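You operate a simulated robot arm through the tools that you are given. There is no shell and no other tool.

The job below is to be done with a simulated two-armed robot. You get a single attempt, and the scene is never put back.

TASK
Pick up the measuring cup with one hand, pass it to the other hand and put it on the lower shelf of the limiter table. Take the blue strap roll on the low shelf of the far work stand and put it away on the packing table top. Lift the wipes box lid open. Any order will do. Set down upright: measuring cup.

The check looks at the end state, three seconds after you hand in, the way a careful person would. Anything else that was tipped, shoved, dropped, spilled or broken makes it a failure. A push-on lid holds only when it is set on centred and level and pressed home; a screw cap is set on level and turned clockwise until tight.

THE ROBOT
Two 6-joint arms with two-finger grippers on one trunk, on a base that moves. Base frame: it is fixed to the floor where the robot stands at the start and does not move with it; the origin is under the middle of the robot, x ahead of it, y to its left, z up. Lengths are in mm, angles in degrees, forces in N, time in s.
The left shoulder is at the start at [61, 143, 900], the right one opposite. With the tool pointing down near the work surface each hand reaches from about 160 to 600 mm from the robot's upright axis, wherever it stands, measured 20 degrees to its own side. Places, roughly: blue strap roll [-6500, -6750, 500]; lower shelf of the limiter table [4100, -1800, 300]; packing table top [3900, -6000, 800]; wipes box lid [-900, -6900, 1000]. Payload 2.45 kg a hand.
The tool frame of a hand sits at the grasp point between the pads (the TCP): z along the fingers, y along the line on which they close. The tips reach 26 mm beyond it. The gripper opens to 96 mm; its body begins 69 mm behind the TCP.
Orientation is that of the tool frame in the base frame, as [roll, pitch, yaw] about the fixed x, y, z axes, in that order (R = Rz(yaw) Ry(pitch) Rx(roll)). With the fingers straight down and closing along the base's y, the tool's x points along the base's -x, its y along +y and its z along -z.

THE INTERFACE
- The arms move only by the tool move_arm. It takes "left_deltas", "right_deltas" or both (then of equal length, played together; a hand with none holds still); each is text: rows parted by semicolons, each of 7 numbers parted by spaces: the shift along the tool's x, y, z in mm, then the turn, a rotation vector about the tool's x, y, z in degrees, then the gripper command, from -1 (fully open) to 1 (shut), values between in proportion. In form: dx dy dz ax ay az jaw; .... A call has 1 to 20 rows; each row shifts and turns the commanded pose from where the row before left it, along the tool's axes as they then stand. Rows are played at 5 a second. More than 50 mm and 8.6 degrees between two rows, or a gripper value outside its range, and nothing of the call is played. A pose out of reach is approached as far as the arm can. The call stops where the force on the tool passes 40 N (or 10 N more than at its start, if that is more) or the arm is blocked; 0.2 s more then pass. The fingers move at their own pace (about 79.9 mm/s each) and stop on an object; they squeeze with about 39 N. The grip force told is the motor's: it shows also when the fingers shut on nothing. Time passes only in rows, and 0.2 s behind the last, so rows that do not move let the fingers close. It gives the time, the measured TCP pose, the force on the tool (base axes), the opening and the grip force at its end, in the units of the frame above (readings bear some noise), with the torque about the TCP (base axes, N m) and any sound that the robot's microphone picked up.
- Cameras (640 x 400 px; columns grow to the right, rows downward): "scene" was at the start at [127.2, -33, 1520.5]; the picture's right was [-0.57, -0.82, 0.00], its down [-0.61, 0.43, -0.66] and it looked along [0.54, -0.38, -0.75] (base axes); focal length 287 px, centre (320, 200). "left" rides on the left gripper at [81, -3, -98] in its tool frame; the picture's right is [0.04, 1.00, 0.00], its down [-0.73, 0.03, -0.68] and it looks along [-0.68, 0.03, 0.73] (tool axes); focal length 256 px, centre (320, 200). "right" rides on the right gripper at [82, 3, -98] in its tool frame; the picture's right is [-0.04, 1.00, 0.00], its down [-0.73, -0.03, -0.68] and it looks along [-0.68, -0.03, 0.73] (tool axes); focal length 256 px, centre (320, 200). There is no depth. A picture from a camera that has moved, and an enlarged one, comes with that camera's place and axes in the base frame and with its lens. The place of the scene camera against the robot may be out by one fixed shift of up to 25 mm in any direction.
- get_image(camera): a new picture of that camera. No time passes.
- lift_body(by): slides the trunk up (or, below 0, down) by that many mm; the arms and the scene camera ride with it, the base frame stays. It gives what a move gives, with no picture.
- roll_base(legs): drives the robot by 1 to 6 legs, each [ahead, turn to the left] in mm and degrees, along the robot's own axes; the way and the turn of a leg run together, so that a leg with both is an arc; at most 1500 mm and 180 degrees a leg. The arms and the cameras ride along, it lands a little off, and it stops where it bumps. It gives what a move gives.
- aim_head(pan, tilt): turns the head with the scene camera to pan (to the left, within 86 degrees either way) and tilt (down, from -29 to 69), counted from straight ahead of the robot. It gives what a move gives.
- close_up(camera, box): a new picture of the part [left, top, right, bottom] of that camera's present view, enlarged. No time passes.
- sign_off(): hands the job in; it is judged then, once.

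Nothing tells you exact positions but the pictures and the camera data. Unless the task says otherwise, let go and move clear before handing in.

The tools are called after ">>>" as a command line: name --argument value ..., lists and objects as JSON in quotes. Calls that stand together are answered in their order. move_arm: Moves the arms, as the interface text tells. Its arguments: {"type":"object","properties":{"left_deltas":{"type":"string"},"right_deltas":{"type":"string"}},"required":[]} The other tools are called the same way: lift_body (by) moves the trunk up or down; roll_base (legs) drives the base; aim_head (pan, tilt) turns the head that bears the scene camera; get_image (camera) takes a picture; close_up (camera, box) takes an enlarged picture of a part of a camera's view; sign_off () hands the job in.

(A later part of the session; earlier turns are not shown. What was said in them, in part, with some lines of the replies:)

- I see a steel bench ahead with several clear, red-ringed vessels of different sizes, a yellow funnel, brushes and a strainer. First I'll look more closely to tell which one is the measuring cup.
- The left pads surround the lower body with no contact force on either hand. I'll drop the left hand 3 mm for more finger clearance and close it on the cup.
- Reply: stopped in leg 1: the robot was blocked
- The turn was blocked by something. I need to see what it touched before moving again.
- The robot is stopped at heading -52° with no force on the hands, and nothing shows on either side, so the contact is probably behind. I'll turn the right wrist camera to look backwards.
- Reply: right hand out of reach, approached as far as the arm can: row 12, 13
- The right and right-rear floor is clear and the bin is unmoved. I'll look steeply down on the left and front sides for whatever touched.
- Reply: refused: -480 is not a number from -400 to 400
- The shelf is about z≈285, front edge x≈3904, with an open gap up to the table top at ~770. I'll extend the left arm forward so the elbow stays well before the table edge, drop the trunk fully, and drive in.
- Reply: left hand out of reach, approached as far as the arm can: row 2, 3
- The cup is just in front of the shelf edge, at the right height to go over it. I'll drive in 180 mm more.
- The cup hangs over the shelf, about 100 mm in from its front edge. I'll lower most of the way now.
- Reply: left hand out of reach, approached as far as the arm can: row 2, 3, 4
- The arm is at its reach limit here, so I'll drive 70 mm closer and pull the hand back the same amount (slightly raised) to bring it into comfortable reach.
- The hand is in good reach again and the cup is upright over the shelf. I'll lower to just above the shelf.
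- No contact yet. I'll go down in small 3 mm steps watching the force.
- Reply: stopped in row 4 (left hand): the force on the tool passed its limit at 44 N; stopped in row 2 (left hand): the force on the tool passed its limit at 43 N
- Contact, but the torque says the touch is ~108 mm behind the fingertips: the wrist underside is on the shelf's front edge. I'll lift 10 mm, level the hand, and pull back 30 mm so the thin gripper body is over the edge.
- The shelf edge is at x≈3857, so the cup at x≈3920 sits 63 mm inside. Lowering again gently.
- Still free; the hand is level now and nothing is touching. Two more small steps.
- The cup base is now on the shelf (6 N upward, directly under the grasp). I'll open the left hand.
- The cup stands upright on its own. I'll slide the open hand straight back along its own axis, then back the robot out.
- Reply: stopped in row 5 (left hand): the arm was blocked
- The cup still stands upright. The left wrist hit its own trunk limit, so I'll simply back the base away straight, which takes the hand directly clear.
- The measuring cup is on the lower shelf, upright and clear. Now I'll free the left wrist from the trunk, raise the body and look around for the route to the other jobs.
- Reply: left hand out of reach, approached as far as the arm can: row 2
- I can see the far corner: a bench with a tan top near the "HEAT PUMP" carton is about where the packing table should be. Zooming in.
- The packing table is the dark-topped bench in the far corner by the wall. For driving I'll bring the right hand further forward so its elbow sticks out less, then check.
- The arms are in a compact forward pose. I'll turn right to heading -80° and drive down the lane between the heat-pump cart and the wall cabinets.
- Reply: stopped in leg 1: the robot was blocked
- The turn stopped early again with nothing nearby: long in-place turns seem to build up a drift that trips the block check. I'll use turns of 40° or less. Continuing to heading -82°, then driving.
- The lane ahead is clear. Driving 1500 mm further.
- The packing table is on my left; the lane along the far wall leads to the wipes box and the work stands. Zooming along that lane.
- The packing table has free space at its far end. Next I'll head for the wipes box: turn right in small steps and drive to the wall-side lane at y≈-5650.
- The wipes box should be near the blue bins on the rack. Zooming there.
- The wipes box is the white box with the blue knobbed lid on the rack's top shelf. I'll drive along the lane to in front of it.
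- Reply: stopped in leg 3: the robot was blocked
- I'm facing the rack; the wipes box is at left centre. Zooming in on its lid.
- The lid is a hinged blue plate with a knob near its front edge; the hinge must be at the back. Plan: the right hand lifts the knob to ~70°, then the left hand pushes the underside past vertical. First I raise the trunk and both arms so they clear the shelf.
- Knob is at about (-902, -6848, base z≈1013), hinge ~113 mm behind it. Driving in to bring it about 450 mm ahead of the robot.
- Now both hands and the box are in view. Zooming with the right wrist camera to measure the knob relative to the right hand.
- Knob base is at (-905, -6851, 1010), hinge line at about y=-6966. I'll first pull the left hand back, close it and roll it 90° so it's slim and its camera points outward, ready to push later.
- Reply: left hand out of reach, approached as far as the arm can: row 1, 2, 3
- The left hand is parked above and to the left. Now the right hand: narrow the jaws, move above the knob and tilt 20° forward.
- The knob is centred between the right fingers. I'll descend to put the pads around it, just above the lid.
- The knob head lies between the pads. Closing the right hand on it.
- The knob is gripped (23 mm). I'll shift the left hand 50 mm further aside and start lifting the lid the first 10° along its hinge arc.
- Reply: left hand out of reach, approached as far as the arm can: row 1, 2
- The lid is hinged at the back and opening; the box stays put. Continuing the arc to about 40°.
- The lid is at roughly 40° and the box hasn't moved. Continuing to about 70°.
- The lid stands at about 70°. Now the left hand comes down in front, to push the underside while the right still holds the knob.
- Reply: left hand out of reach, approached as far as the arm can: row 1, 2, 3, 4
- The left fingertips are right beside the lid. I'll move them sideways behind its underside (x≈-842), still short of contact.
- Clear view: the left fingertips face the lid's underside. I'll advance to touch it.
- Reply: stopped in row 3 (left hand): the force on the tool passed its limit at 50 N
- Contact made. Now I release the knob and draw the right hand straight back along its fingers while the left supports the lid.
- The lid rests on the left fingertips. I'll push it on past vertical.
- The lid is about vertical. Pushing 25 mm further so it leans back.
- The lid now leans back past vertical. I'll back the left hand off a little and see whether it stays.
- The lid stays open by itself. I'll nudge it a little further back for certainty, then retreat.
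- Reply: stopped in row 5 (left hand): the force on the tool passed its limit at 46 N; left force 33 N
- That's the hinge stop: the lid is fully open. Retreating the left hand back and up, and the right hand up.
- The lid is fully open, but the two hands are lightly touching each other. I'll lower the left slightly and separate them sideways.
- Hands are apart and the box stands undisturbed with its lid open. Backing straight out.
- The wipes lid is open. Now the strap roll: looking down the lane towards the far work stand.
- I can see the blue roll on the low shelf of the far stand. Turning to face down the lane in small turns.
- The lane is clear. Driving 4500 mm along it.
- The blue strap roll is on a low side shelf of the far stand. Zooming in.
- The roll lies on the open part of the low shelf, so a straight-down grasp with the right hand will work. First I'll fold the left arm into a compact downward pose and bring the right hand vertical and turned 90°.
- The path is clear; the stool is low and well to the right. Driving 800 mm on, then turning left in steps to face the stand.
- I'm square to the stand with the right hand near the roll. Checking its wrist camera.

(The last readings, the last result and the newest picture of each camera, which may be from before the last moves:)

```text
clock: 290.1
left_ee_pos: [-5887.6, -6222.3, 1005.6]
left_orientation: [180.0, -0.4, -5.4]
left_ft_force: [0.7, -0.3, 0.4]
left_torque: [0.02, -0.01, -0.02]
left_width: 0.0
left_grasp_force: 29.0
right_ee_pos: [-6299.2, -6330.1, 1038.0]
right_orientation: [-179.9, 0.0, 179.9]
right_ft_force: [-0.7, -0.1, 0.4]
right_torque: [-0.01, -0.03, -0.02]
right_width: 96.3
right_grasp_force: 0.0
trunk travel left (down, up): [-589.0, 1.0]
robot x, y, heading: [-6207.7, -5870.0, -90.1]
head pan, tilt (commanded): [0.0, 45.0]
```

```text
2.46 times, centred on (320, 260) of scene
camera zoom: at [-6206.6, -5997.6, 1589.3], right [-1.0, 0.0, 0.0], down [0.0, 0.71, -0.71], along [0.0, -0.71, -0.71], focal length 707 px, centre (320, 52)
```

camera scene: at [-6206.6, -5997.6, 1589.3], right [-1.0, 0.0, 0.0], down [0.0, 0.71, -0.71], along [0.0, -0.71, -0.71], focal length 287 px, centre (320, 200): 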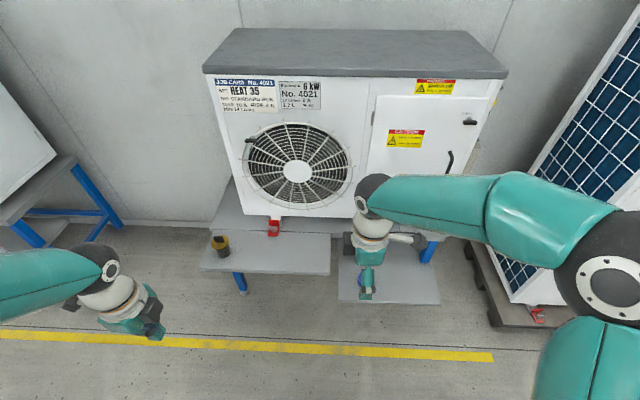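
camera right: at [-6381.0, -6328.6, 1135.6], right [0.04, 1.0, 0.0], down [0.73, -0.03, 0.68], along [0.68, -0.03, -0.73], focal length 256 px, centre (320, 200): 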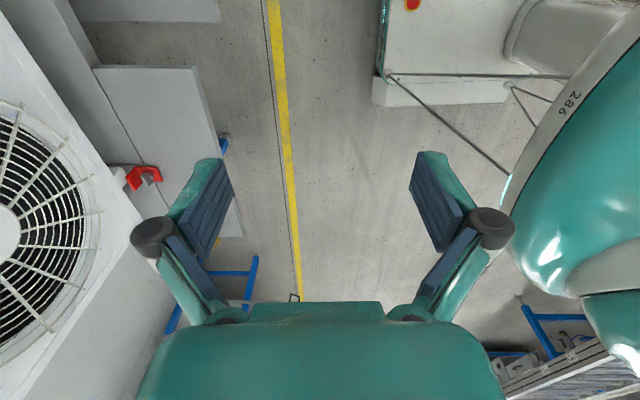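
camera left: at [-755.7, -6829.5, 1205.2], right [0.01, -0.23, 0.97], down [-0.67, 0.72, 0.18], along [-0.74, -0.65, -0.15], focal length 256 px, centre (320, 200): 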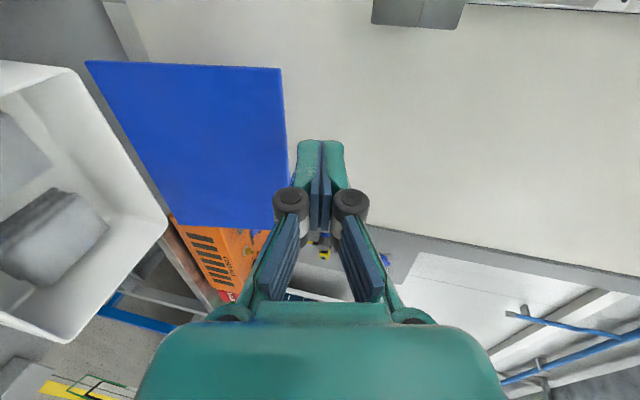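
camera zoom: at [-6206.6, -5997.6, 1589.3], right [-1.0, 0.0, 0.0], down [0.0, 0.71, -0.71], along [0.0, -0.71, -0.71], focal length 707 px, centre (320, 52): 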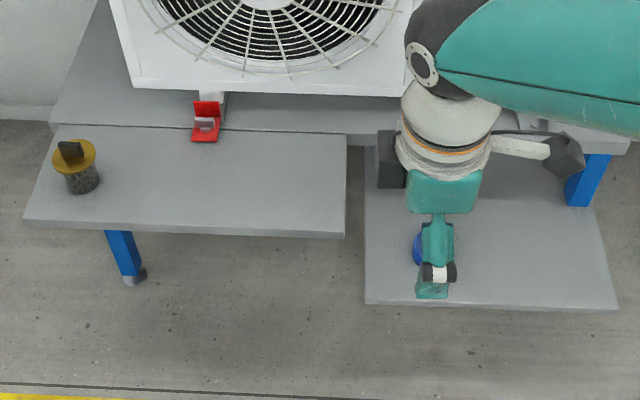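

The roll is beside the right finger, on the low shelf's left front part. I'll move the base forward 280 mm and lower the trunk 300 mm.

>>> roll_base --legs '[[280, 0]]'

>>> lift_body --by -300

>>> move_arm --right_deltas "40 0 0 0 0 0 -1; 40 0 0 0 0 0 -1; 40 0 0 0 0 0 -1; 30 0 0 0 0 0 -1; 0 0 0 0 0 0 -1"

>>> get_image --camera "right"

>>> get_image --camera "scene"

```text
clock: 292.1
left_ee_pos: [-5886.5, -6504.4, 1005.4]
left_orientation: [-179.9, -0.5, -5.4]
left_ft_force: [-0.2, -0.7, -1.2]
left_torque: [0.05, 0.0, -0.01]
left_width: 0.2
left_grasp_force: 28.8
right_ee_pos: [-6298.3, -6613.0, 1036.6]
right_orientation: [-180.0, 0.1, 179.9]
right_ft_force: [0.1, -0.5, -0.5]
right_torque: [0.03, 0.0, 0.04]
right_width: 95.9
right_grasp_force: 0.1
trunk travel left (down, up): [-589.0, 1.0]
robot x, y, heading: [-6211.9, -6143.8, -90.0]
head pan, tilt (commanded): [0.0, 45.0]
```

```text
clock: 295.1
left_ee_pos: [-5888.2, -6502.1, 706.7]
left_orientation: [-179.9, -0.4, -5.3]
left_ft_force: [0.4, 0.1, 0.8]
left_torque: [0.0, 0.03, 0.0]
left_width: 0.3
left_grasp_force: 28.6
right_ee_pos: [-6297.9, -6612.0, 738.9]
right_orientation: [-179.8, 0.0, 180.0]
right_ft_force: [0.1, 0.0, -0.2]
right_torque: [-0.03, -0.01, 0.01]
right_width: 96.0
right_grasp_force: 0.1
trunk travel left (down, up): [-289.0, 301.0]
robot x, y, heading: [-6212.1, -6150.2, -90.2]
head pan, tilt (commanded): [0.0, 45.0]
```

```text
clock: 296.3
left_ee_pos: [-5886.0, -6502.7, 705.5]
left_orientation: [179.9, -0.3, -5.3]
left_ft_force: [-0.8, 0.6, -0.6]
left_torque: [0.0, -0.01, -0.03]
left_width: 0.0
left_grasp_force: 28.2
right_ee_pos: [-6448.5, -6611.3, 738.5]
right_orientation: [-179.8, 0.1, 179.9]
right_ft_force: [0.1, 0.5, 0.2]
right_torque: [0.0, -0.01, -0.01]
right_width: 96.1
right_grasp_force: 0.0
trunk travel left (down, up): [-289.0, 301.0]
robot x, y, heading: [-6209.2, -6147.2, -90.0]
head pan, tilt (commanded): [0.0, 45.0]
```

```text
taken
camera right: at [-6530.8, -6609.7, 836.0], right [0.04, 1.0, 0.0], down [0.73, -0.03, 0.68], along [0.68, -0.03, -0.73], focal length 256 px, centre (320, 200)
```

right: 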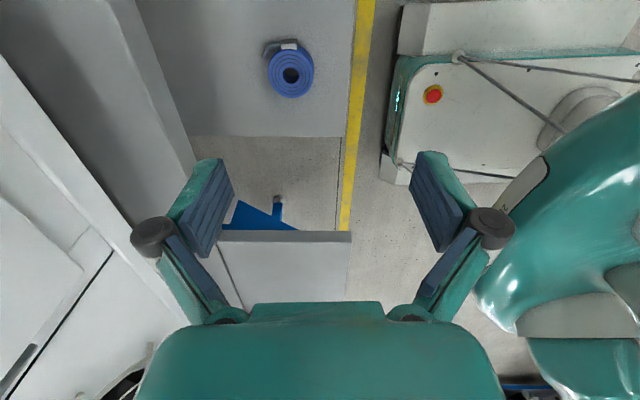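

```text
taken
camera scene: at [-6206.5, -6277.9, 1289.4], right [-1.0, 0.0, 0.0], down [0.0, 0.71, -0.71], along [0.0, -0.71, -0.71], focal length 287 px, centre (320, 200)
```

scene: 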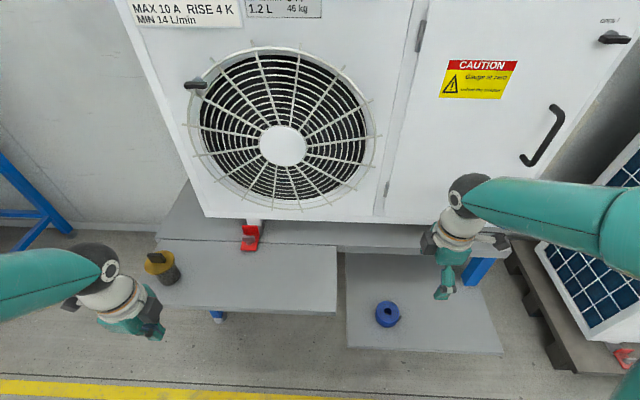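

Both cameras now see the roll. Zooming to locate it accurately.

>>> close_up --camera "right" --box '[220, 10, 370, 130]'

>>> close_up --camera "scene" --box '[340, 270, 440, 350]'

```text
3.33 times, centred on (295, 70) of right
camera zoom: at [-6530.8, -6609.7, 836.0], right [0.04, 1.0, 0.0], down [0.73, -0.03, 0.68], along [0.68, -0.03, -0.73], focal length 853 px, centre (403, 633)
```

zoom: 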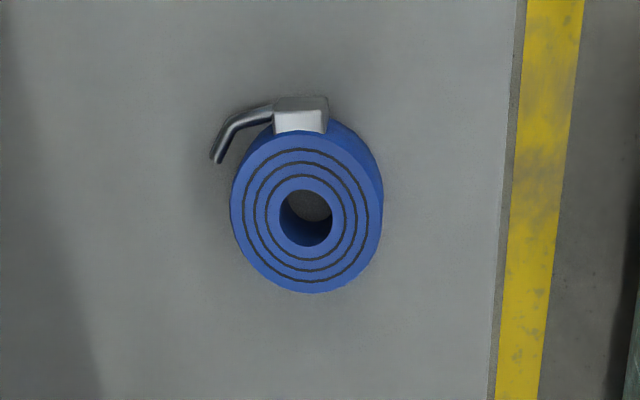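

```text
5.00 times, centred on (390, 310) of scene
camera zoom: at [-6206.5, -6277.9, 1289.4], right [-1.0, 0.0, 0.0], down [0.0, 0.71, -0.71], along [0.0, -0.71, -0.71], focal length 1436 px, centre (-30, -350)
```

zoom: 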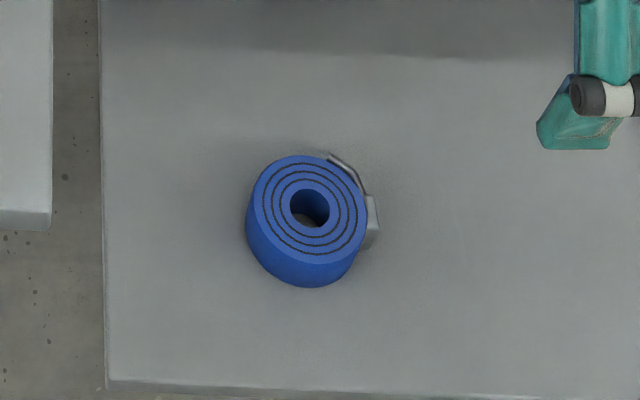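

The roll's top is at about (-6412, -6658, 430), 66 mm wide, with a metal buckle on its right side. I'll turn the hand 25° so the fingers avoid the buckle, and come down above it.

>>> move_arm --right_deltas "0 0 0 0 0 -8.3 -1; 0 0 0 0 0 -8.3 -1; 0 0 0 0 0 -8.4 -1; -2.7 -11.5 38 0 0 0 -1; -2.7 -11.5 38 0 0 0 -1; -2.7 -11.5 38 0 0 0 -1; -2.7 -11.5 38 0 0 0 -1; -2.7 -11.5 38 0 0 0 -1; 0 0 0 0 0 0 -1"

>>> get_image --camera "right"

>>> close_up --camera "scene" --box '[320, 220, 480, 350]'

```text
clock: 298.3
left_ee_pos: [-5886.9, -6503.2, 706.0]
left_orientation: [180.0, -0.4, -5.4]
left_ft_force: [-0.1, -0.3, 0.0]
left_torque: [-0.01, 0.01, 0.01]
left_width: 0.0
left_grasp_force: 28.2
right_ee_pos: [-6410.8, -6658.2, 550.2]
right_orientation: [-179.8, -0.1, -155.0]
right_ft_force: [0.2, 0.5, -0.8]
right_torque: [-0.03, 0.0, -0.02]
right_width: 95.9
right_grasp_force: 0.0
trunk travel left (down, up): [-289.0, 301.0]
robot x, y, heading: [-6208.1, -6147.7, -90.1]
head pan, tilt (commanded): [0.0, 45.0]
```

```text
taken
camera right: at [-6487.5, -6690.9, 647.2], right [-0.38, 0.92, 0.0], down [0.68, 0.28, 0.68], along [0.63, 0.26, -0.74], focal length 256 px, centre (320, 200)
```

right: 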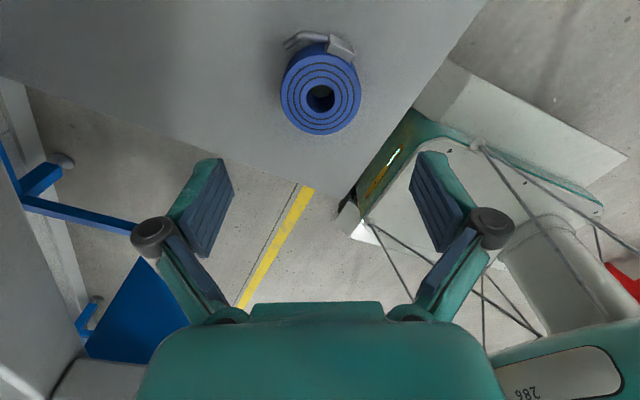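

```text
3.08 times, centred on (400, 285) of scene
camera zoom: at [-6206.4, -6278.1, 1289.4], right [-1.0, 0.0, 0.0], down [0.0, 0.71, -0.71], along [0.0, -0.71, -0.71], focal length 884 px, centre (74, -62)
```

zoom: 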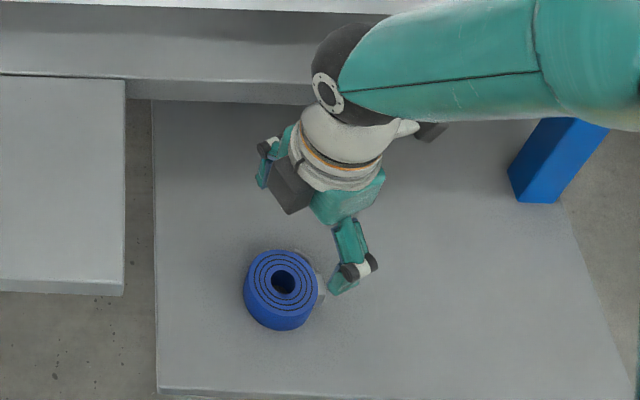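

The roll is right under the hand and the buckle is clear of the finger line. Descending.

>>> move_arm --right_deltas "2 0 30 0 0 0 -1; 0 0 30 0 0 0 -1; 0 0 30 0 0 0 -1; 0 0 25 0 0 0 -1; 0 0 0 0 0 0 -1"

>>> get_image --camera "right"

>>> close_up --camera "scene" --box '[320, 220, 480, 350]'

```text
clock: 299.5
left_ee_pos: [-5887.1, -6503.4, 705.7]
left_orientation: [179.9, -0.4, -5.4]
left_ft_force: [-0.2, 0.4, -0.1]
left_torque: [0.0, 0.02, 0.0]
left_width: 0.0
left_grasp_force: 28.7
right_ee_pos: [-6414.8, -6661.0, 433.7]
right_orientation: [-179.8, -0.1, -155.1]
right_ft_force: [-0.2, -0.3, -0.2]
right_torque: [-0.02, -0.03, -0.02]
right_width: 96.0
right_grasp_force: 0.2
trunk travel left (down, up): [-289.0, 301.0]
robot x, y, heading: [-6211.2, -6142.8, -89.8]
head pan, tilt (commanded): [0.0, 45.0]
```

```text
taken
camera right: at [-6490.5, -6691.9, 531.9], right [-0.38, 0.92, 0.0], down [0.68, 0.28, 0.68], along [0.63, 0.26, -0.74], focal length 256 px, centre (320, 200)
```

right: 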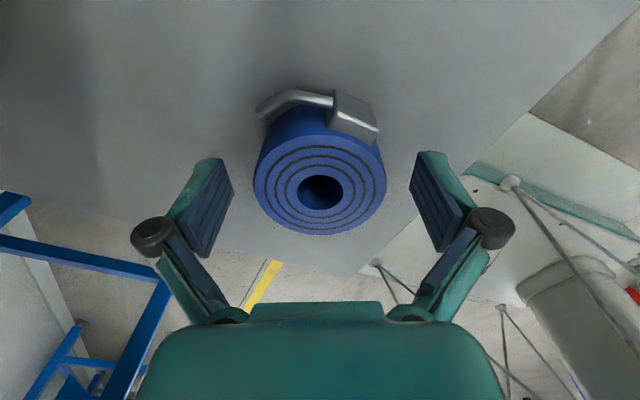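

```text
3.08 times, centred on (400, 285) of scene
camera zoom: at [-6206.5, -6278.1, 1289.4], right [-1.0, 0.0, 0.0], down [0.0, 0.71, -0.71], along [0.0, -0.71, -0.71], focal length 884 px, centre (74, -62)
```

zoom: 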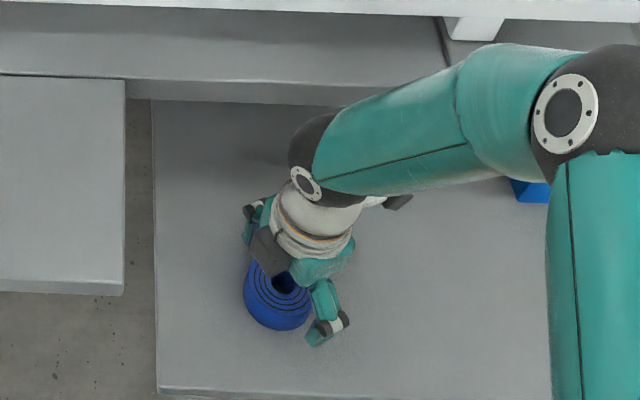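

>>> close_up --camera "right" --box '[230, 70, 410, 260]'

```text
2.11 times, centred on (320, 165) of right
camera zoom: at [-6490.5, -6691.9, 531.9], right [-0.38, 0.92, 0.0], down [0.68, 0.28, 0.68], along [0.63, 0.26, -0.74], focal length 539 px, centre (320, 274)
```

zoom: 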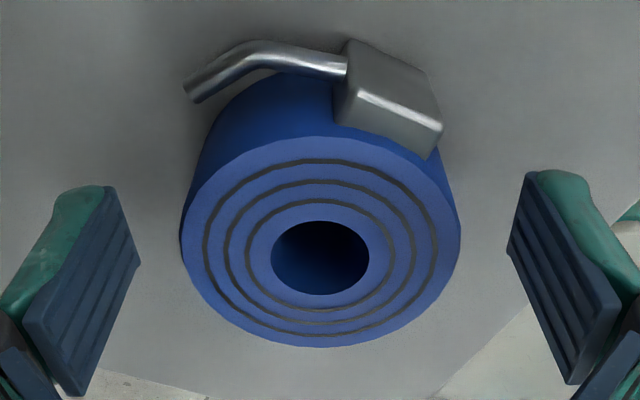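

The top of the roll is level with the grasp point and the shelf is only ~4 mm below the tips, so this is the right depth. I'll shift 4 mm and close.

>>> move_arm --right_deltas "-4 0 0 0 0 0 -1; 0 0 0 0 0 0 0; 0 0 0 0 0 0 1; 0 0 0 0 0 0 1; 0 0 0 0 0 0 1"

>>> get_image --camera "right"

```text
clock: 300.7
left_ee_pos: [-5887.3, -6502.5, 706.3]
left_orientation: [-180.0, -0.4, -5.4]
left_ft_force: [-0.1, -0.2, 0.2]
left_torque: [0.02, -0.03, 0.01]
left_width: 0.1
left_grasp_force: 28.5
right_ee_pos: [-6409.7, -6659.5, 434.8]
right_orientation: [-179.8, -0.2, -155.1]
right_ft_force: [0.0, -0.3, 2.9]
right_torque: [0.01, 0.01, -0.01]
right_width: 67.4
right_grasp_force: 39.0
trunk travel left (down, up): [-289.0, 301.0]
robot x, y, heading: [-6208.0, -6145.4, -90.0]
head pan, tilt (commanded): [0.0, 45.0]
```

```text
taken
camera right: at [-6486.5, -6690.1, 532.4], right [-0.38, 0.92, 0.0], down [0.68, 0.28, 0.68], along [0.63, 0.26, -0.74], focal length 256 px, centre (320, 200)
```

right: 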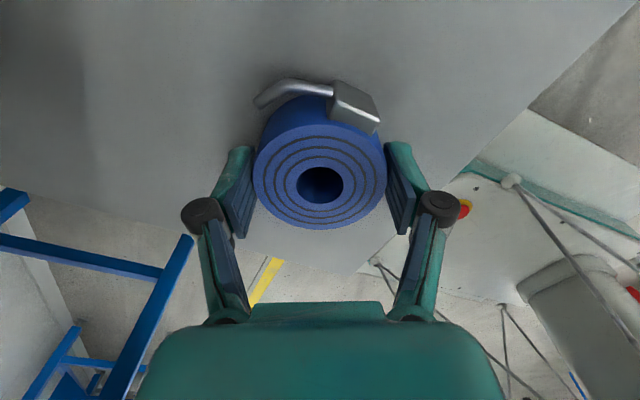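

The roll is gripped at 67 mm. Lifting straight up and checking.

>>> move_arm --right_deltas "0 0 -10 0 0 0 1; 0 0 -20 0 0 0 1; 0 0 -30 0 0 0 1; 0 0 -40 0 0 0 1; 0 0 -40 0 0 0 1; 0 0 -40 0 0 0 1; 0 0 -40 0 0 0 1; 0 0 0 0 0 0 1"

>>> get_image --camera "right"

>>> get_image --camera "scene"

```text
clock: 302.5
left_ee_pos: [-5887.2, -6501.6, 705.4]
left_orientation: [-180.0, -0.4, -5.4]
left_ft_force: [-1.6, 0.0, -0.2]
left_torque: [0.0, -0.02, 0.01]
left_width: 0.1
left_grasp_force: 28.8
right_ee_pos: [-6409.5, -6656.9, 653.8]
right_orientation: [-179.9, 0.0, -155.1]
right_ft_force: [0.1, -0.3, -1.0]
right_torque: [-0.02, 0.01, -0.03]
right_width: 67.2
right_grasp_force: 39.3
trunk travel left (down, up): [-289.0, 301.0]
robot x, y, heading: [-6209.2, -6147.8, -89.9]
head pan, tilt (commanded): [0.0, 45.0]
```

```text
taken
camera right: at [-6485.5, -6689.2, 751.4], right [-0.39, 0.92, 0.0], down [0.68, 0.28, 0.68], along [0.63, 0.26, -0.74], focal length 256 px, centre (320, 200)
```

right: 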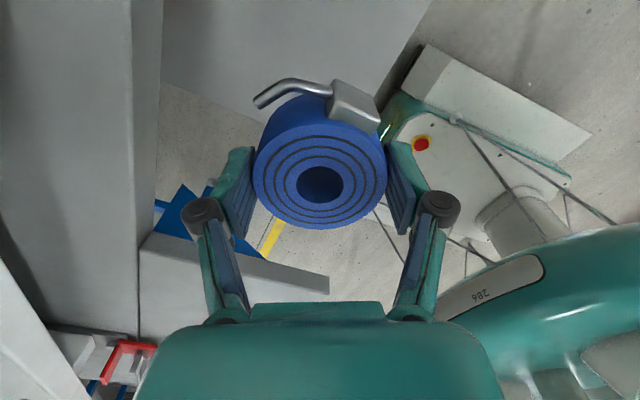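

```text
taken
camera scene: at [-6206.4, -6278.0, 1289.3], right [-1.0, 0.0, 0.0], down [0.0, 0.71, -0.71], along [0.0, -0.71, -0.71], focal length 287 px, centre (320, 200)
```

scene: 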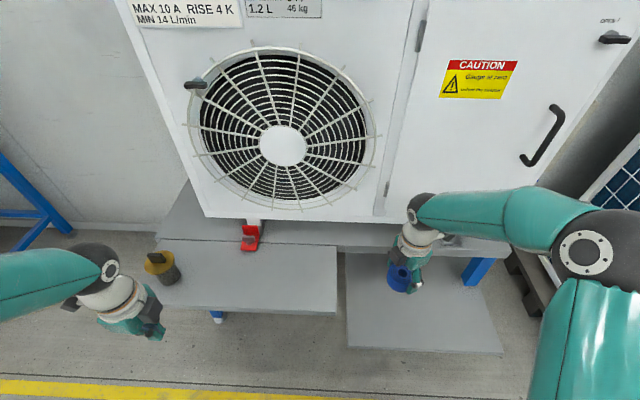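

The roll is securely held. Backing away from the stand, then raising the trunk.

>>> roll_base --legs '[[-290, 0]]'

>>> lift_body --by 230

>>> aim_head --pan 0 --tilt 45

>>> get_image --camera "scene"

```text
clock: 304.6
left_ee_pos: [-5887.0, -6211.1, 706.7]
left_orientation: [-179.9, -0.4, -5.4]
left_ft_force: [0.0, 0.3, 1.3]
left_torque: [0.01, 0.02, 0.01]
left_width: 0.0
left_grasp_force: 28.3
right_ee_pos: [-6410.0, -6365.1, 654.6]
right_orientation: [-179.7, -0.2, -155.1]
right_ft_force: [-0.3, -0.1, -0.2]
right_torque: [0.01, -0.01, 0.01]
right_width: 67.4
right_grasp_force: 38.9
trunk travel left (down, up): [-289.0, 301.0]
robot x, y, heading: [-6203.0, -5852.9, -90.2]
head pan, tilt (commanded): [0.0, 45.0]
```

```text
clock: 307.0
left_ee_pos: [-5887.3, -6211.6, 935.5]
left_orientation: [-179.9, -0.4, -5.3]
left_ft_force: [0.1, 0.2, -0.6]
left_torque: [-0.02, 0.04, -0.02]
left_width: 0.0
left_grasp_force: 28.3
right_ee_pos: [-6410.5, -6366.5, 883.5]
right_orientation: [-179.8, 0.0, -155.2]
right_ft_force: [-0.6, 0.3, -0.6]
right_torque: [-0.03, 0.04, -0.03]
right_width: 67.3
right_grasp_force: 38.9
trunk travel left (down, up): [-519.0, 71.0]
robot x, y, heading: [-6205.4, -5858.4, -89.9]
head pan, tilt (commanded): [0.0, 45.0]
```

```text
clock: 307.6
left_ee_pos: [-5886.4, -6211.7, 935.9]
left_orientation: [-180.0, -0.4, -5.5]
left_ft_force: [-0.6, 0.1, -0.1]
left_torque: [-0.01, 0.01, 0.0]
left_width: 0.0
left_grasp_force: 28.4
right_ee_pos: [-6409.9, -6365.8, 885.0]
right_orientation: [-179.7, -0.2, -155.1]
right_ft_force: [0.1, 0.4, -0.9]
right_torque: [0.02, 0.0, 0.0]
right_width: 67.3
right_grasp_force: 39.1
trunk travel left (down, up): [-519.0, 71.0]
robot x, y, heading: [-6207.3, -5854.2, -90.0]
head pan, tilt (commanded): [0.0, 45.0]
```

```text
taken
camera scene: at [-6206.4, -5986.8, 1519.3], right [-1.0, 0.0, 0.0], down [0.0, 0.71, -0.71], along [0.0, -0.71, -0.71], focal length 287 px, centre (320, 200)
```

scene: 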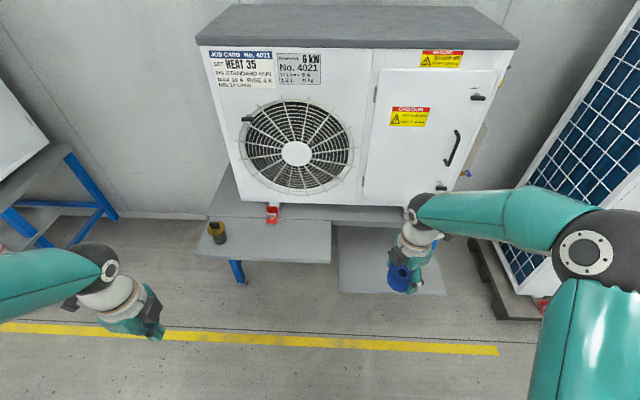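

Now the long way to the packing table. Turning left to face +x in small turns.

>>> roll_base --legs '[[0, 30]]'

>>> roll_base --legs '[[0, 30]]'

>>> roll_base --legs '[[0, 30]]'

>>> aim_head --pan 0 --tilt 15

>>> get_image --camera "scene"

```text
clock: 309.6
left_ee_pos: [-5753.0, -6001.7, 936.4]
left_orientation: [-179.9, -0.4, 24.7]
left_ft_force: [0.4, 0.7, 0.3]
left_torque: [0.0, -0.01, -0.02]
left_width: 0.3
left_grasp_force: 28.8
right_ee_pos: [-6128.7, -6396.5, 884.1]
right_orientation: [-179.8, -0.1, -125.1]
right_ft_force: [-0.5, -0.3, -1.4]
right_torque: [0.01, 0.02, -0.04]
right_width: 67.5
right_grasp_force: 38.8
trunk travel left (down, up): [-519.0, 71.0]
robot x, y, heading: [-6225.9, -5863.6, -59.7]
head pan, tilt (commanded): [0.0, 45.0]
```

```text
clock: 311.7
left_ee_pos: [-5746.6, -5744.4, 937.0]
left_orientation: [-179.9, -0.4, 54.8]
left_ft_force: [-0.1, 0.6, 0.4]
left_torque: [0.0, -0.01, -0.01]
left_width: 0.1
left_grasp_force: 28.5
right_ee_pos: [-5873.2, -6275.7, 884.2]
right_orientation: [-179.7, -0.2, -94.7]
right_ft_force: [0.3, 0.2, -0.7]
right_torque: [0.01, 0.03, -0.04]
right_width: 67.5
right_grasp_force: 39.0
trunk travel left (down, up): [-519.0, 71.0]
robot x, y, heading: [-6237.0, -5885.4, -29.4]
head pan, tilt (commanded): [0.0, 45.0]
```

```text
clock: 313.7
left_ee_pos: [-5885.2, -5516.8, 936.8]
left_orientation: [-179.9, -0.4, 85.4]
left_ft_force: [0.0, 0.4, -0.4]
left_torque: [0.01, 0.05, 0.0]
left_width: 0.0
left_grasp_force: 28.6
right_ee_pos: [-5726.6, -6036.2, 884.8]
right_orientation: [-180.0, -0.2, -64.6]
right_ft_force: [0.5, -1.2, -1.0]
right_torque: [-0.02, -0.01, 0.0]
right_width: 67.7
right_grasp_force: 38.6
trunk travel left (down, up): [-519.0, 71.0]
robot x, y, heading: [-6239.6, -5911.1, 0.3]
head pan, tilt (commanded): [0.0, 45.0]
```

```text
clock: 314.7
left_ee_pos: [-5886.2, -5516.2, 936.1]
left_orientation: [180.0, -0.4, 85.3]
left_ft_force: [0.0, -0.4, 0.2]
left_torque: [-0.02, 0.05, 0.0]
left_width: 0.0
left_grasp_force: 29.2
right_ee_pos: [-5727.5, -6037.5, 885.7]
right_orientation: [-179.9, -0.1, -64.4]
right_ft_force: [0.1, 0.2, -0.9]
right_torque: [-0.05, -0.02, 0.02]
right_width: 67.5
right_grasp_force: 38.7
trunk travel left (down, up): [-519.0, 71.0]
robot x, y, heading: [-6237.9, -5909.6, 0.4]
head pan, tilt (commanded): [0.0, 15.0]
```

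```text
taken
camera scene: at [-6080.8, -5895.3, 1566.1], right [0.01, -1.0, 0.0], down [-0.26, 0.0, -0.97], along [0.97, 0.01, -0.26], focal length 287 px, centre (320, 200)
```

scene: 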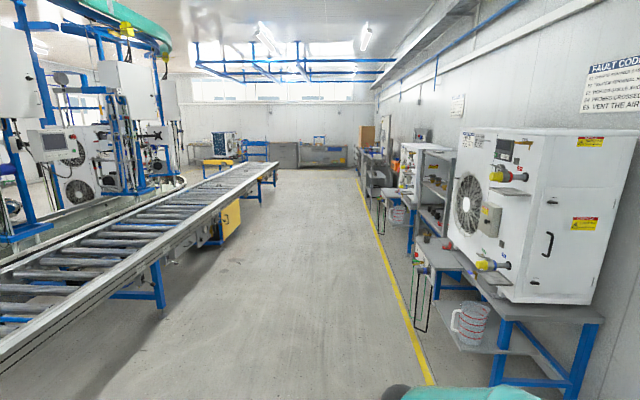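

The lane back is clear. I'll steer slightly left to keep the right elbow away from the stands, and drive.

>>> roll_base --legs '[[0, 3], [1500, 0], [1500, 0], [1500, 0]]'

>>> get_image --camera "scene"

>>> get_image --camera "right"

```text
clock: 336.9
left_ee_pos: [-1437.5, -5188.5, 937.8]
left_orientation: [-179.9, -0.5, 89.0]
left_ft_force: [0.7, 0.7, 0.3]
left_torque: [0.0, -0.03, 0.01]
left_width: 0.0
left_grasp_force: 28.3
right_ee_pos: [-1244.8, -5698.7, 884.5]
right_orientation: [-179.9, -0.2, -60.8]
right_ft_force: [0.2, 0.0, -1.3]
right_torque: [0.01, -0.01, 0.0]
right_width: 67.4
right_grasp_force: 39.0
trunk travel left (down, up): [-519.0, 71.0]
robot x, y, heading: [-1761.1, -5595.1, 3.8]
head pan, tilt (commanded): [0.0, 15.0]
```

```text
taken
camera scene: at [-1606.5, -5577.6, 1566.1], right [0.07, -1.0, 0.0], down [-0.26, -0.02, -0.97], along [0.96, 0.07, -0.26], focal length 287 px, centre (320, 200)
```

scene: 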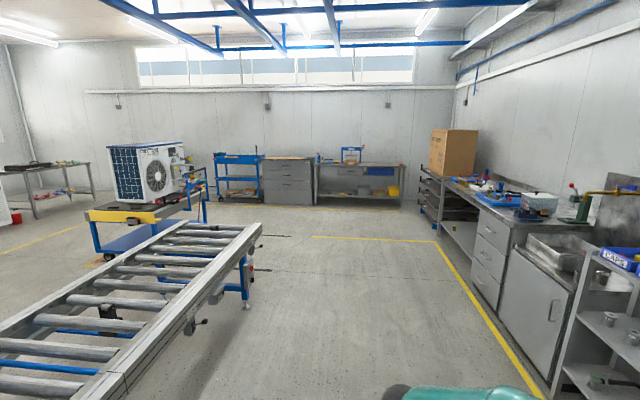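

```text
taken
camera right: at [-1208.6, -5771.6, 982.6], right [-0.89, -0.45, 0.0], down [-0.33, 0.65, 0.68], along [-0.31, 0.6, -0.74], focal length 256 px, centre (320, 200)
```

right: 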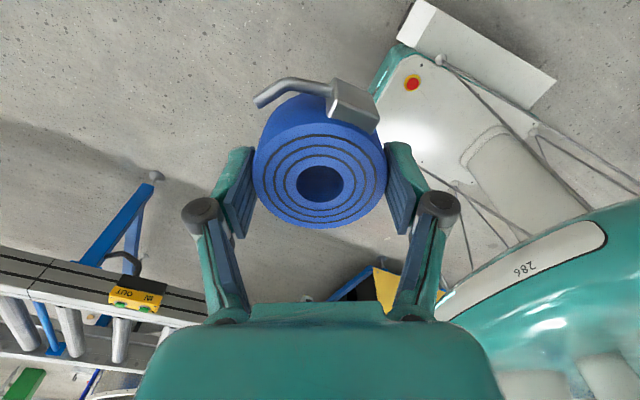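

The roll rides steadily. Straightening out and driving 3 m more.

>>> roll_base --legs '[[0, -3.8], [1500, 0], [1500, 0]]'

>>> aim_head --pan -10 --tilt 18

>>> get_image --camera "scene"

```text
clock: 352.1
left_ee_pos: [1607.3, -5272.3, 938.2]
left_orientation: [-180.0, -0.4, 83.3]
left_ft_force: [-0.4, 0.0, -0.9]
left_torque: [-0.02, 0.03, 0.02]
left_width: 0.0
left_grasp_force: 28.6
right_ee_pos: [1749.6, -5799.0, 884.9]
right_orientation: [-179.9, -0.1, -66.4]
right_ft_force: [0.2, -1.1, -1.1]
right_torque: [-0.01, -0.02, 0.0]
right_width: 67.6
right_grasp_force: 38.8
trunk travel left (down, up): [-519.0, 71.0]
robot x, y, heading: [1244.2, -5647.4, -1.7]
head pan, tilt (commanded): [0.0, 15.0]
```

```text
clock: 352.8
left_ee_pos: [1606.9, -5271.4, 938.5]
left_orientation: [179.9, -0.4, 83.5]
left_ft_force: [0.3, 0.4, 0.0]
left_torque: [0.03, -0.01, -0.04]
left_width: 0.1
left_grasp_force: 28.2
right_ee_pos: [1749.0, -5798.3, 885.7]
right_orientation: [-179.9, -0.1, -66.4]
right_ft_force: [-0.8, 0.2, -1.3]
right_torque: [-0.05, -0.03, 0.0]
right_width: 67.5
right_grasp_force: 39.0
trunk travel left (down, up): [-519.0, 71.0]
robot x, y, heading: [1244.9, -5650.2, -1.8]
head pan, tilt (commanded): [-10.0, 18.0]
```

```text
taken
camera scene: at [1397.5, -5656.1, 1561.3], right [-0.2, -0.98, 0.0], down [-0.3, 0.06, -0.95], along [0.93, -0.19, -0.31], focal length 287 px, centre (320, 200)
```

scene: 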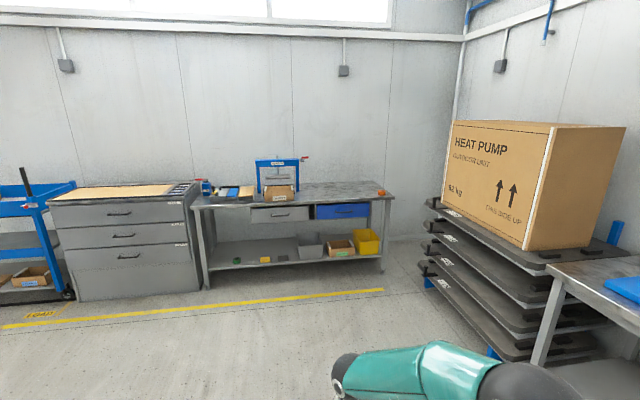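

The right half of the packing table top is free (only an orange item at the far corner). I'll raise the trunk a bit and approach to a stand-off first.

>>> lift_body --by 70

>>> roll_base --legs '[[0, -11.3], [1500, 0]]'

>>> roll_base --legs '[[0, 13]]'

>>> aim_head --pan 0 --tilt 30

>>> get_image --camera "scene"

```text
clock: 353.9
left_ee_pos: [1605.8, -5271.1, 1007.9]
left_orientation: [-180.0, -0.3, 83.3]
left_ft_force: [0.2, 0.3, 0.3]
left_torque: [-0.02, 0.01, 0.03]
left_width: 0.0
left_grasp_force: 28.3
right_ee_pos: [1749.3, -5797.5, 956.4]
right_orientation: [-179.9, -0.1, -66.4]
right_ft_force: [1.1, 0.2, -0.9]
right_torque: [0.0, 0.01, 0.0]
right_width: 67.3
right_grasp_force: 39.1
trunk travel left (down, up): [-589.0, 1.0]
robot x, y, heading: [1243.9, -5646.9, -1.4]
head pan, tilt (commanded): [-10.0, 18.0]
```

```text
clock: 362.2
left_ee_pos: [3123.8, -5679.9, 1007.9]
left_orientation: [-179.9, -0.4, 72.3]
left_ft_force: [-0.5, 0.2, 0.5]
left_torque: [0.02, 0.06, -0.01]
left_width: 0.0
left_grasp_force: 28.0
right_ee_pos: [3163.5, -6224.8, 956.5]
right_orientation: [-180.0, -0.1, -77.3]
right_ft_force: [0.9, 0.6, -0.4]
right_torque: [0.01, 0.0, 0.0]
right_width: 67.7
right_grasp_force: 38.9
trunk travel left (down, up): [-589.0, 1.0]
robot x, y, heading: [2695.7, -5980.0, -12.8]
head pan, tilt (commanded): [-10.0, 18.0]
```

```text
clock: 363.4
left_ee_pos: [3044.9, -5592.0, 1009.0]
left_orientation: [-180.0, -0.4, 85.4]
left_ft_force: [-0.3, 0.7, 0.9]
left_torque: [-0.04, 0.02, -0.02]
left_width: 0.0
left_grasp_force: 29.0
right_ee_pos: [3205.7, -6113.0, 956.2]
right_orientation: [-179.8, -0.2, -64.4]
right_ft_force: [0.4, 0.2, -0.8]
right_torque: [0.01, 0.01, -0.01]
right_width: 67.3
right_grasp_force: 38.9
trunk travel left (down, up): [-589.0, 1.0]
robot x, y, heading: [2697.2, -5991.2, 0.4]
head pan, tilt (commanded): [-10.0, 18.0]
```

```text
clock: 364.2
left_ee_pos: [3046.6, -5592.2, 1009.4]
left_orientation: [179.9, -0.4, 85.4]
left_ft_force: [-0.2, 0.3, 0.4]
left_torque: [-0.02, -0.01, 0.01]
left_width: 0.0
left_grasp_force: 28.2
right_ee_pos: [3206.3, -6112.5, 957.8]
right_orientation: [-179.8, -0.1, -64.4]
right_ft_force: [-0.1, 0.9, -1.5]
right_torque: [0.03, 0.0, 0.02]
right_width: 67.3
right_grasp_force: 38.9
trunk travel left (down, up): [-589.0, 1.0]
robot x, y, heading: [2692.8, -5989.7, 0.3]
head pan, tilt (commanded): [0.0, 30.0]
```

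```text
taken
camera scene: at [2848.4, -5978.6, 1612.0], right [0.01, -1.0, 0.0], down [-0.5, 0.0, -0.87], along [0.87, 0.0, -0.5], focal length 287 px, centre (320, 200)
```

scene: 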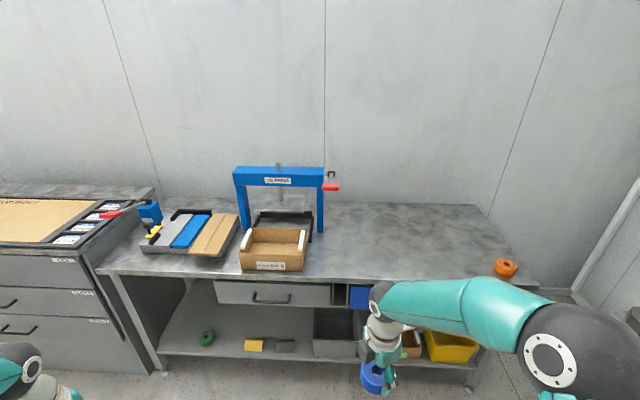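

The right part of the table is open. I'll drive diagonally to line the right hand up with a spot around (3800, -6270).

>>> roll_base --legs '[[0, -15], [610, 0]]'

>>> roll_base --legs '[[0, 14.7]]'

>>> aim_head --pan -10 --tilt 45

>>> get_image --camera "scene"

>>> get_image --camera "right"

```text
clock: 368.6
left_ee_pos: [3728.2, -5845.7, 1008.1]
left_orientation: [180.0, -0.3, 70.7]
left_ft_force: [0.8, 0.8, -0.1]
left_torque: [-0.01, -0.01, -0.03]
left_width: 0.0
left_grasp_force: 28.6
right_ee_pos: [3749.9, -6389.3, 956.7]
right_orientation: [-179.9, -0.1, -79.0]
right_ft_force: [0.6, 0.4, -0.9]
right_torque: [-0.01, -0.01, -0.01]
right_width: 67.6
right_grasp_force: 38.4
trunk travel left (down, up): [-589.0, 1.0]
robot x, y, heading: [3288.8, -6146.3, -14.1]
head pan, tilt (commanded): [0.0, 30.0]
```

```text
clock: 370.0
left_ee_pos: [3635.4, -5743.5, 1010.2]
left_orientation: [-179.9, -0.4, 85.3]
left_ft_force: [-0.3, -0.6, -0.4]
left_torque: [0.05, -0.01, 0.02]
left_width: 0.1
left_grasp_force: 28.2
right_ee_pos: [3796.7, -6266.0, 957.0]
right_orientation: [-179.9, -0.3, -64.4]
right_ft_force: [0.2, -0.5, -0.6]
right_torque: [0.04, 0.03, 0.01]
right_width: 67.5
right_grasp_force: 39.3
trunk travel left (down, up): [-589.0, 1.0]
robot x, y, heading: [3285.2, -6155.3, 0.3]
head pan, tilt (commanded): [0.0, 30.0]
```

```text
clock: 370.8
left_ee_pos: [3637.1, -5743.5, 1010.7]
left_orientation: [-179.9, -0.4, 85.2]
left_ft_force: [0.3, 0.2, 0.3]
left_torque: [0.0, 0.02, -0.01]
left_width: 0.0
left_grasp_force: 28.2
right_ee_pos: [3796.5, -6264.3, 957.7]
right_orientation: [-179.7, 0.0, -64.5]
right_ft_force: [0.6, -0.8, -0.6]
right_torque: [0.01, 0.0, 0.01]
right_width: 67.3
right_grasp_force: 38.9
trunk travel left (down, up): [-589.0, 1.0]
robot x, y, heading: [3284.1, -6157.7, 0.4]
head pan, tilt (commanded): [-10.0, 45.0]
```

```text
taken
camera scene: at [3429.2, -6158.3, 1589.4], right [-0.17, -0.99, 0.0], down [-0.7, 0.12, -0.71], along [0.7, -0.12, -0.71], focal length 287 px, centre (320, 200)
```

scene: 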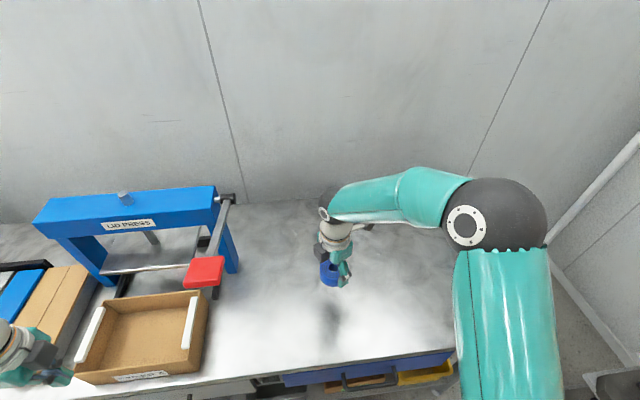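

```text
taken
camera right: at [3828.1, -6341.0, 1055.5], right [-0.92, -0.4, 0.0], down [-0.29, 0.67, 0.68], along [-0.27, 0.62, -0.74], focal length 256 px, centre (320, 200)
```

right: 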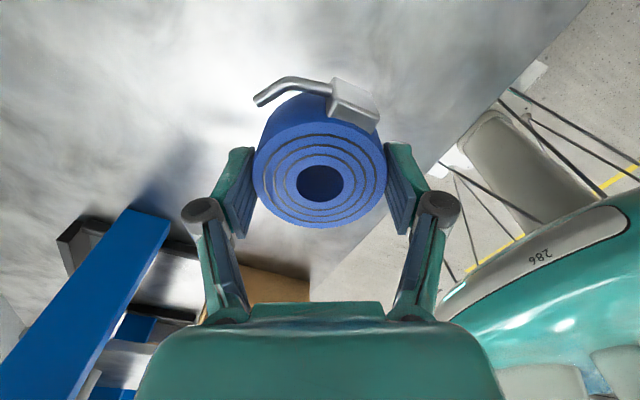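

The hand is over clear table top. Lowering most of the way.

>>> move_arm --right_deltas "0 0 30 0 0 0 1; 0 0 30 0 0 0 1; 0 0 25 0 0 0 1; 0 0 15 0 0 0 1; 0 0 0 0 0 0 1"

>>> get_image --camera "right"

>>> close_up --camera "scene" --box '[240, 180, 460, 380]'

```text
clock: 372.0
left_ee_pos: [3635.8, -5744.5, 1009.6]
left_orientation: [-179.9, -0.4, 85.3]
left_ft_force: [0.9, -0.3, 0.1]
left_torque: [-0.01, 0.01, 0.0]
left_width: 0.2
left_grasp_force: 28.8
right_ee_pos: [3796.8, -6262.8, 858.2]
right_orientation: [-179.8, -0.1, -64.4]
right_ft_force: [-0.6, 0.0, -1.4]
right_torque: [0.03, 0.0, -0.01]
right_width: 67.5
right_grasp_force: 39.0
trunk travel left (down, up): [-589.0, 1.0]
robot x, y, heading: [3287.3, -6158.7, 0.3]
head pan, tilt (commanded): [-10.0, 45.0]
```

```text
taken
camera right: at [3828.2, -6340.4, 954.9], right [-0.92, -0.4, 0.0], down [-0.29, 0.67, 0.68], along [-0.27, 0.62, -0.74], focal length 256 px, centre (320, 200)
```

right: 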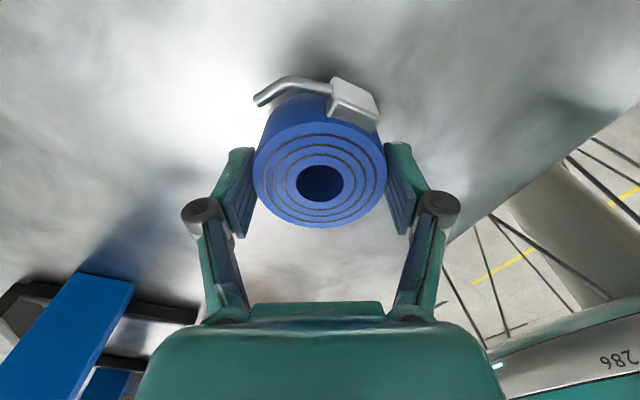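

```text
2.00 times, centred on (350, 280) of scene
camera zoom: at [3429.2, -6157.8, 1589.4], right [-0.17, -0.99, 0.0], down [-0.7, 0.12, -0.71], along [0.7, -0.12, -0.71], focal length 574 px, centre (260, 40)
```

zoom: 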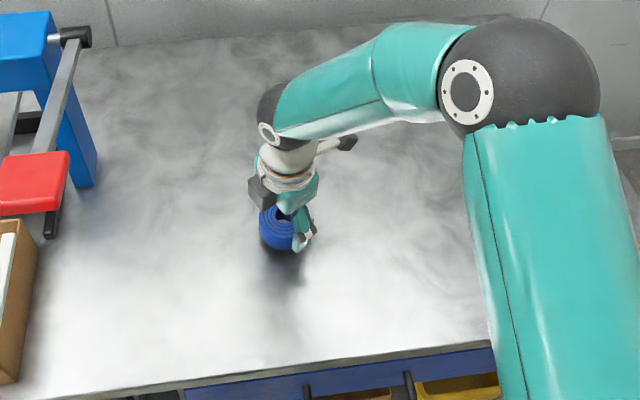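

Close above the table now. Lowering in small steps while watching the force.

>>> move_arm --right_deltas "0 0 4 0 0 0 1; 0 0 4 0 0 0 1; 0 0 4 0 0 0 1; 0 0 4 0 0 0 1; 0 0 0 0 0 0 1"

```text
clock: 373.2
left_ee_pos: [3636.0, -5744.4, 1010.6]
left_orientation: [-179.9, -0.4, 85.4]
left_ft_force: [-0.2, -0.7, 0.0]
left_torque: [0.03, 0.01, 0.0]
left_width: 0.0
left_grasp_force: 28.4
right_ee_pos: [3796.7, -6264.2, 842.2]
right_orientation: [-179.8, -0.2, -64.4]
right_ft_force: [0.2, -1.6, -0.7]
right_torque: [0.01, 0.03, 0.01]
right_width: 67.5
right_grasp_force: 38.6
trunk travel left (down, up): [-589.0, 1.0]
robot x, y, heading: [3287.3, -6157.5, 0.4]
head pan, tilt (commanded): [-10.0, 45.0]
```

>>> move_arm --right_deltas "0 0 3 0 0 0 1; 0 0 3 0 0 0 1; 0 0 3 0 0 0 1; 0 0 0 0 0 0 1"

>>> get_image --camera "right"

```text
clock: 374.2
left_ee_pos: [3635.1, -5744.8, 1010.9]
left_orientation: [180.0, -0.4, 85.3]
left_ft_force: [1.0, -0.1, 0.1]
left_torque: [0.01, -0.05, 0.0]
left_width: 0.0
left_grasp_force: 28.6
right_ee_pos: [3796.8, -6263.9, 835.8]
right_orientation: [-179.7, -0.2, -64.3]
right_ft_force: [-0.7, -0.4, 15.6]
right_torque: [-0.02, 0.51, 0.02]
right_width: 67.8
right_grasp_force: 38.8
trunk travel left (down, up): [-589.0, 1.0]
robot x, y, heading: [3282.1, -6158.2, 0.2]
head pan, tilt (commanded): [-10.0, 45.0]
```

```text
taken
camera right: at [3828.0, -6340.7, 932.8], right [-0.92, -0.4, -0.01], down [-0.3, 0.67, 0.68], along [-0.26, 0.62, -0.74], focal length 256 px, centre (320, 200)
```

right: 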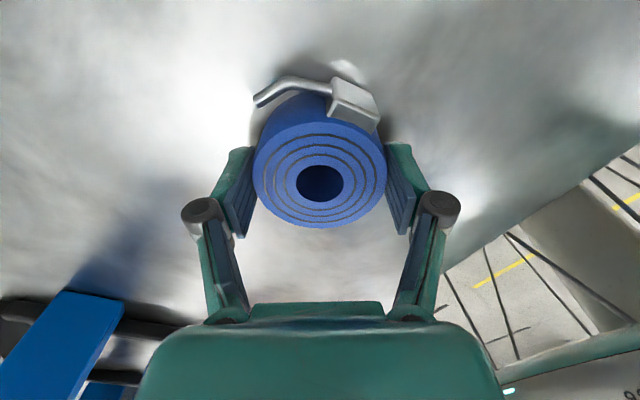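

The roll is resting on the table (15 N). Releasing it.

>>> move_arm --right_deltas "0 0 -1 0 0 0 1; 0 0 0 0 0 0 0; 0 0 0 0 0 0 -1; 0 0 0 0 0 0 -1; 0 0 0 0 0 0 -1"

>>> get_image --camera "right"

```text
clock: 375.4
left_ee_pos: [3637.0, -5744.6, 1010.2]
left_orientation: [-179.9, -0.4, 85.3]
left_ft_force: [0.2, 0.2, -0.1]
left_torque: [-0.01, -0.03, -0.02]
left_width: 0.0
left_grasp_force: 28.6
right_ee_pos: [3797.0, -6264.3, 834.4]
right_orientation: [-179.9, -0.1, -64.3]
right_ft_force: [-0.3, -0.6, -0.2]
right_torque: [0.0, -0.04, -0.01]
right_width: 95.9
right_grasp_force: 0.1
trunk travel left (down, up): [-589.0, 1.0]
robot x, y, heading: [3288.2, -6156.5, 0.4]
head pan, tilt (commanded): [-10.0, 45.0]
```

```text
taken
camera right: at [3828.4, -6340.6, 931.6], right [-0.92, -0.4, 0.0], down [-0.29, 0.67, 0.68], along [-0.27, 0.62, -0.74], focal length 256 px, centre (320, 200)
```

right: 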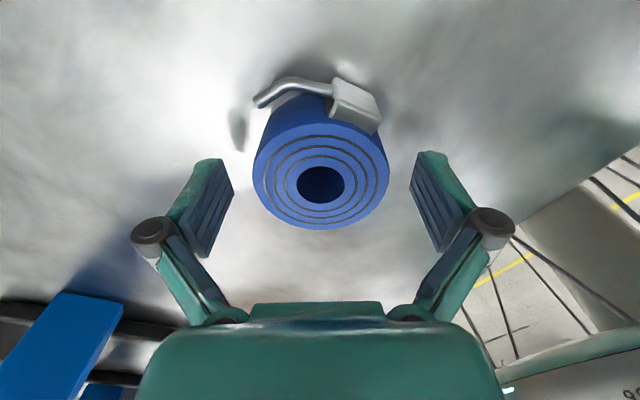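

The roll stands free on the table. Lifting the hand straight up clear of it.

>>> move_arm --right_deltas "0 0 -15 0 0 0 -1; 0 0 -30 0 0 0 -1; 0 0 -40 0 0 0 -1; 0 0 -40 0 0 0 -1; 0 0 0 0 0 0 -1"

>>> roll_base --legs '[[-450, 0]]'

>>> aim_head --pan 0 --tilt 30

>>> get_image --camera "scene"

```text
clock: 376.6
left_ee_pos: [3637.0, -5744.3, 1009.3]
left_orientation: [-179.9, -0.5, 85.4]
left_ft_force: [-0.2, 0.3, -0.1]
left_torque: [0.03, 0.04, 0.01]
left_width: 0.1
left_grasp_force: 28.2
right_ee_pos: [3796.1, -6264.3, 959.7]
right_orientation: [-180.0, 0.0, -64.3]
right_ft_force: [0.5, 0.4, -0.7]
right_torque: [0.02, 0.01, 0.0]
right_width: 96.1
right_grasp_force: 0.0
trunk travel left (down, up): [-589.0, 1.0]
robot x, y, heading: [3285.1, -6151.3, 0.5]
head pan, tilt (commanded): [-10.0, 45.0]
```

```text
clock: 379.3
left_ee_pos: [3184.9, -5747.4, 1011.0]
left_orientation: [180.0, -0.4, 85.2]
left_ft_force: [0.3, -0.9, 0.4]
left_torque: [-0.01, 0.01, 0.0]
left_width: 0.0
left_grasp_force: 28.4
right_ee_pos: [3344.3, -6267.9, 961.0]
right_orientation: [-179.8, -0.3, -64.4]
right_ft_force: [-0.4, 0.2, 0.4]
right_torque: [-0.04, -0.02, 0.0]
right_width: 96.2
right_grasp_force: 0.1
trunk travel left (down, up): [-589.0, 1.0]
robot x, y, heading: [2833.3, -6160.8, 0.7]
head pan, tilt (commanded): [-10.0, 45.0]
```

```text
clock: 380.1
left_ee_pos: [3185.7, -5748.7, 1009.4]
left_orientation: [-179.9, -0.4, 85.3]
left_ft_force: [-1.0, 0.3, -0.1]
left_torque: [0.01, -0.01, -0.03]
left_width: 0.0
left_grasp_force: 28.7
right_ee_pos: [3345.2, -6269.4, 960.5]
right_orientation: [-179.8, -0.1, -64.4]
right_ft_force: [0.2, -0.2, -0.2]
right_torque: [0.0, 0.01, -0.01]
right_width: 96.0
right_grasp_force: 0.1
trunk travel left (down, up): [-589.0, 1.0]
robot x, y, heading: [2834.0, -6159.1, 0.2]
head pan, tilt (commanded): [0.0, 30.0]
```

```text
taken
camera scene: at [2988.5, -6146.8, 1611.9], right [0.01, -1.0, 0.0], down [-0.5, 0.0, -0.87], along [0.87, 0.0, -0.5], focal length 287 px, centre (320, 200)
```

scene: 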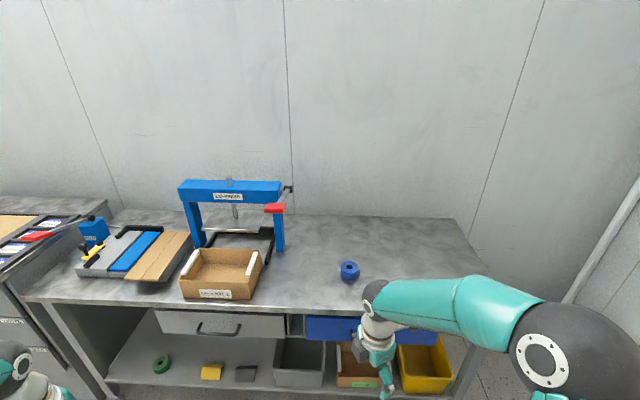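

The strap roll sits on the packing table and nothing else there was disturbed. A last close-up to confirm before handing in.

>>> close_up --camera "scene" --box '[280, 220, 440, 320]'

```text
4.00 times, centred on (360, 270) of scene
camera zoom: at [2988.5, -6146.8, 1611.9], right [0.01, -1.0, 0.0], down [-0.5, 0.0, -0.87], along [0.87, 0.0, -0.5], focal length 1149 px, centre (160, -80)
```

zoom: 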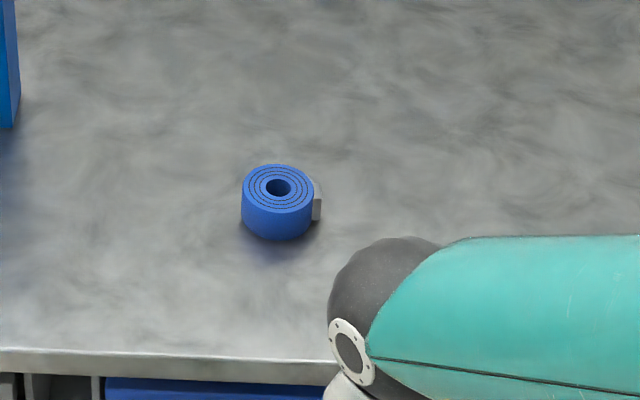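

The strap roll lies flat on the packing table top. The measuring cup was upright on the limiter table's lower shelf and the wipes lid was open at its hinge stop when I last saw them. Both hands are empty and clear, so I'm handing in.

>>> sign_off

```text
The job is handed in.
```

I finished all three jobs and handed in; the result of the check has not come back. Both hands are empty and clear.

- **Measuring cup:** I picked it up with the right hand, passed it to the left, and set it upright on the lower shelf of the limiter table, about 60 mm in from the front edge. There were three graduated vessels on the bench. I took the smallest, marked 100 and 200 ml, to be the measuring cup; nothing on it confirmed the name.
- **Wipes box lid:** It is open just past vertical, resting at its hinge stop. It stayed open on its own after I backed away.
- **Blue strap roll:** It came off the low shelf of the far work stand and lies flat on the packing table top, in the clear area to the right of the carton and press.

I last saw the cup and the lid right after finishing each job and did not go back to check them before handing in.

Two robot turns stopped early as "blocked". I found nothing touching the robot either time. The first was near the green bin, and the bin had not moved. I saw nothing else tipped or shoved.
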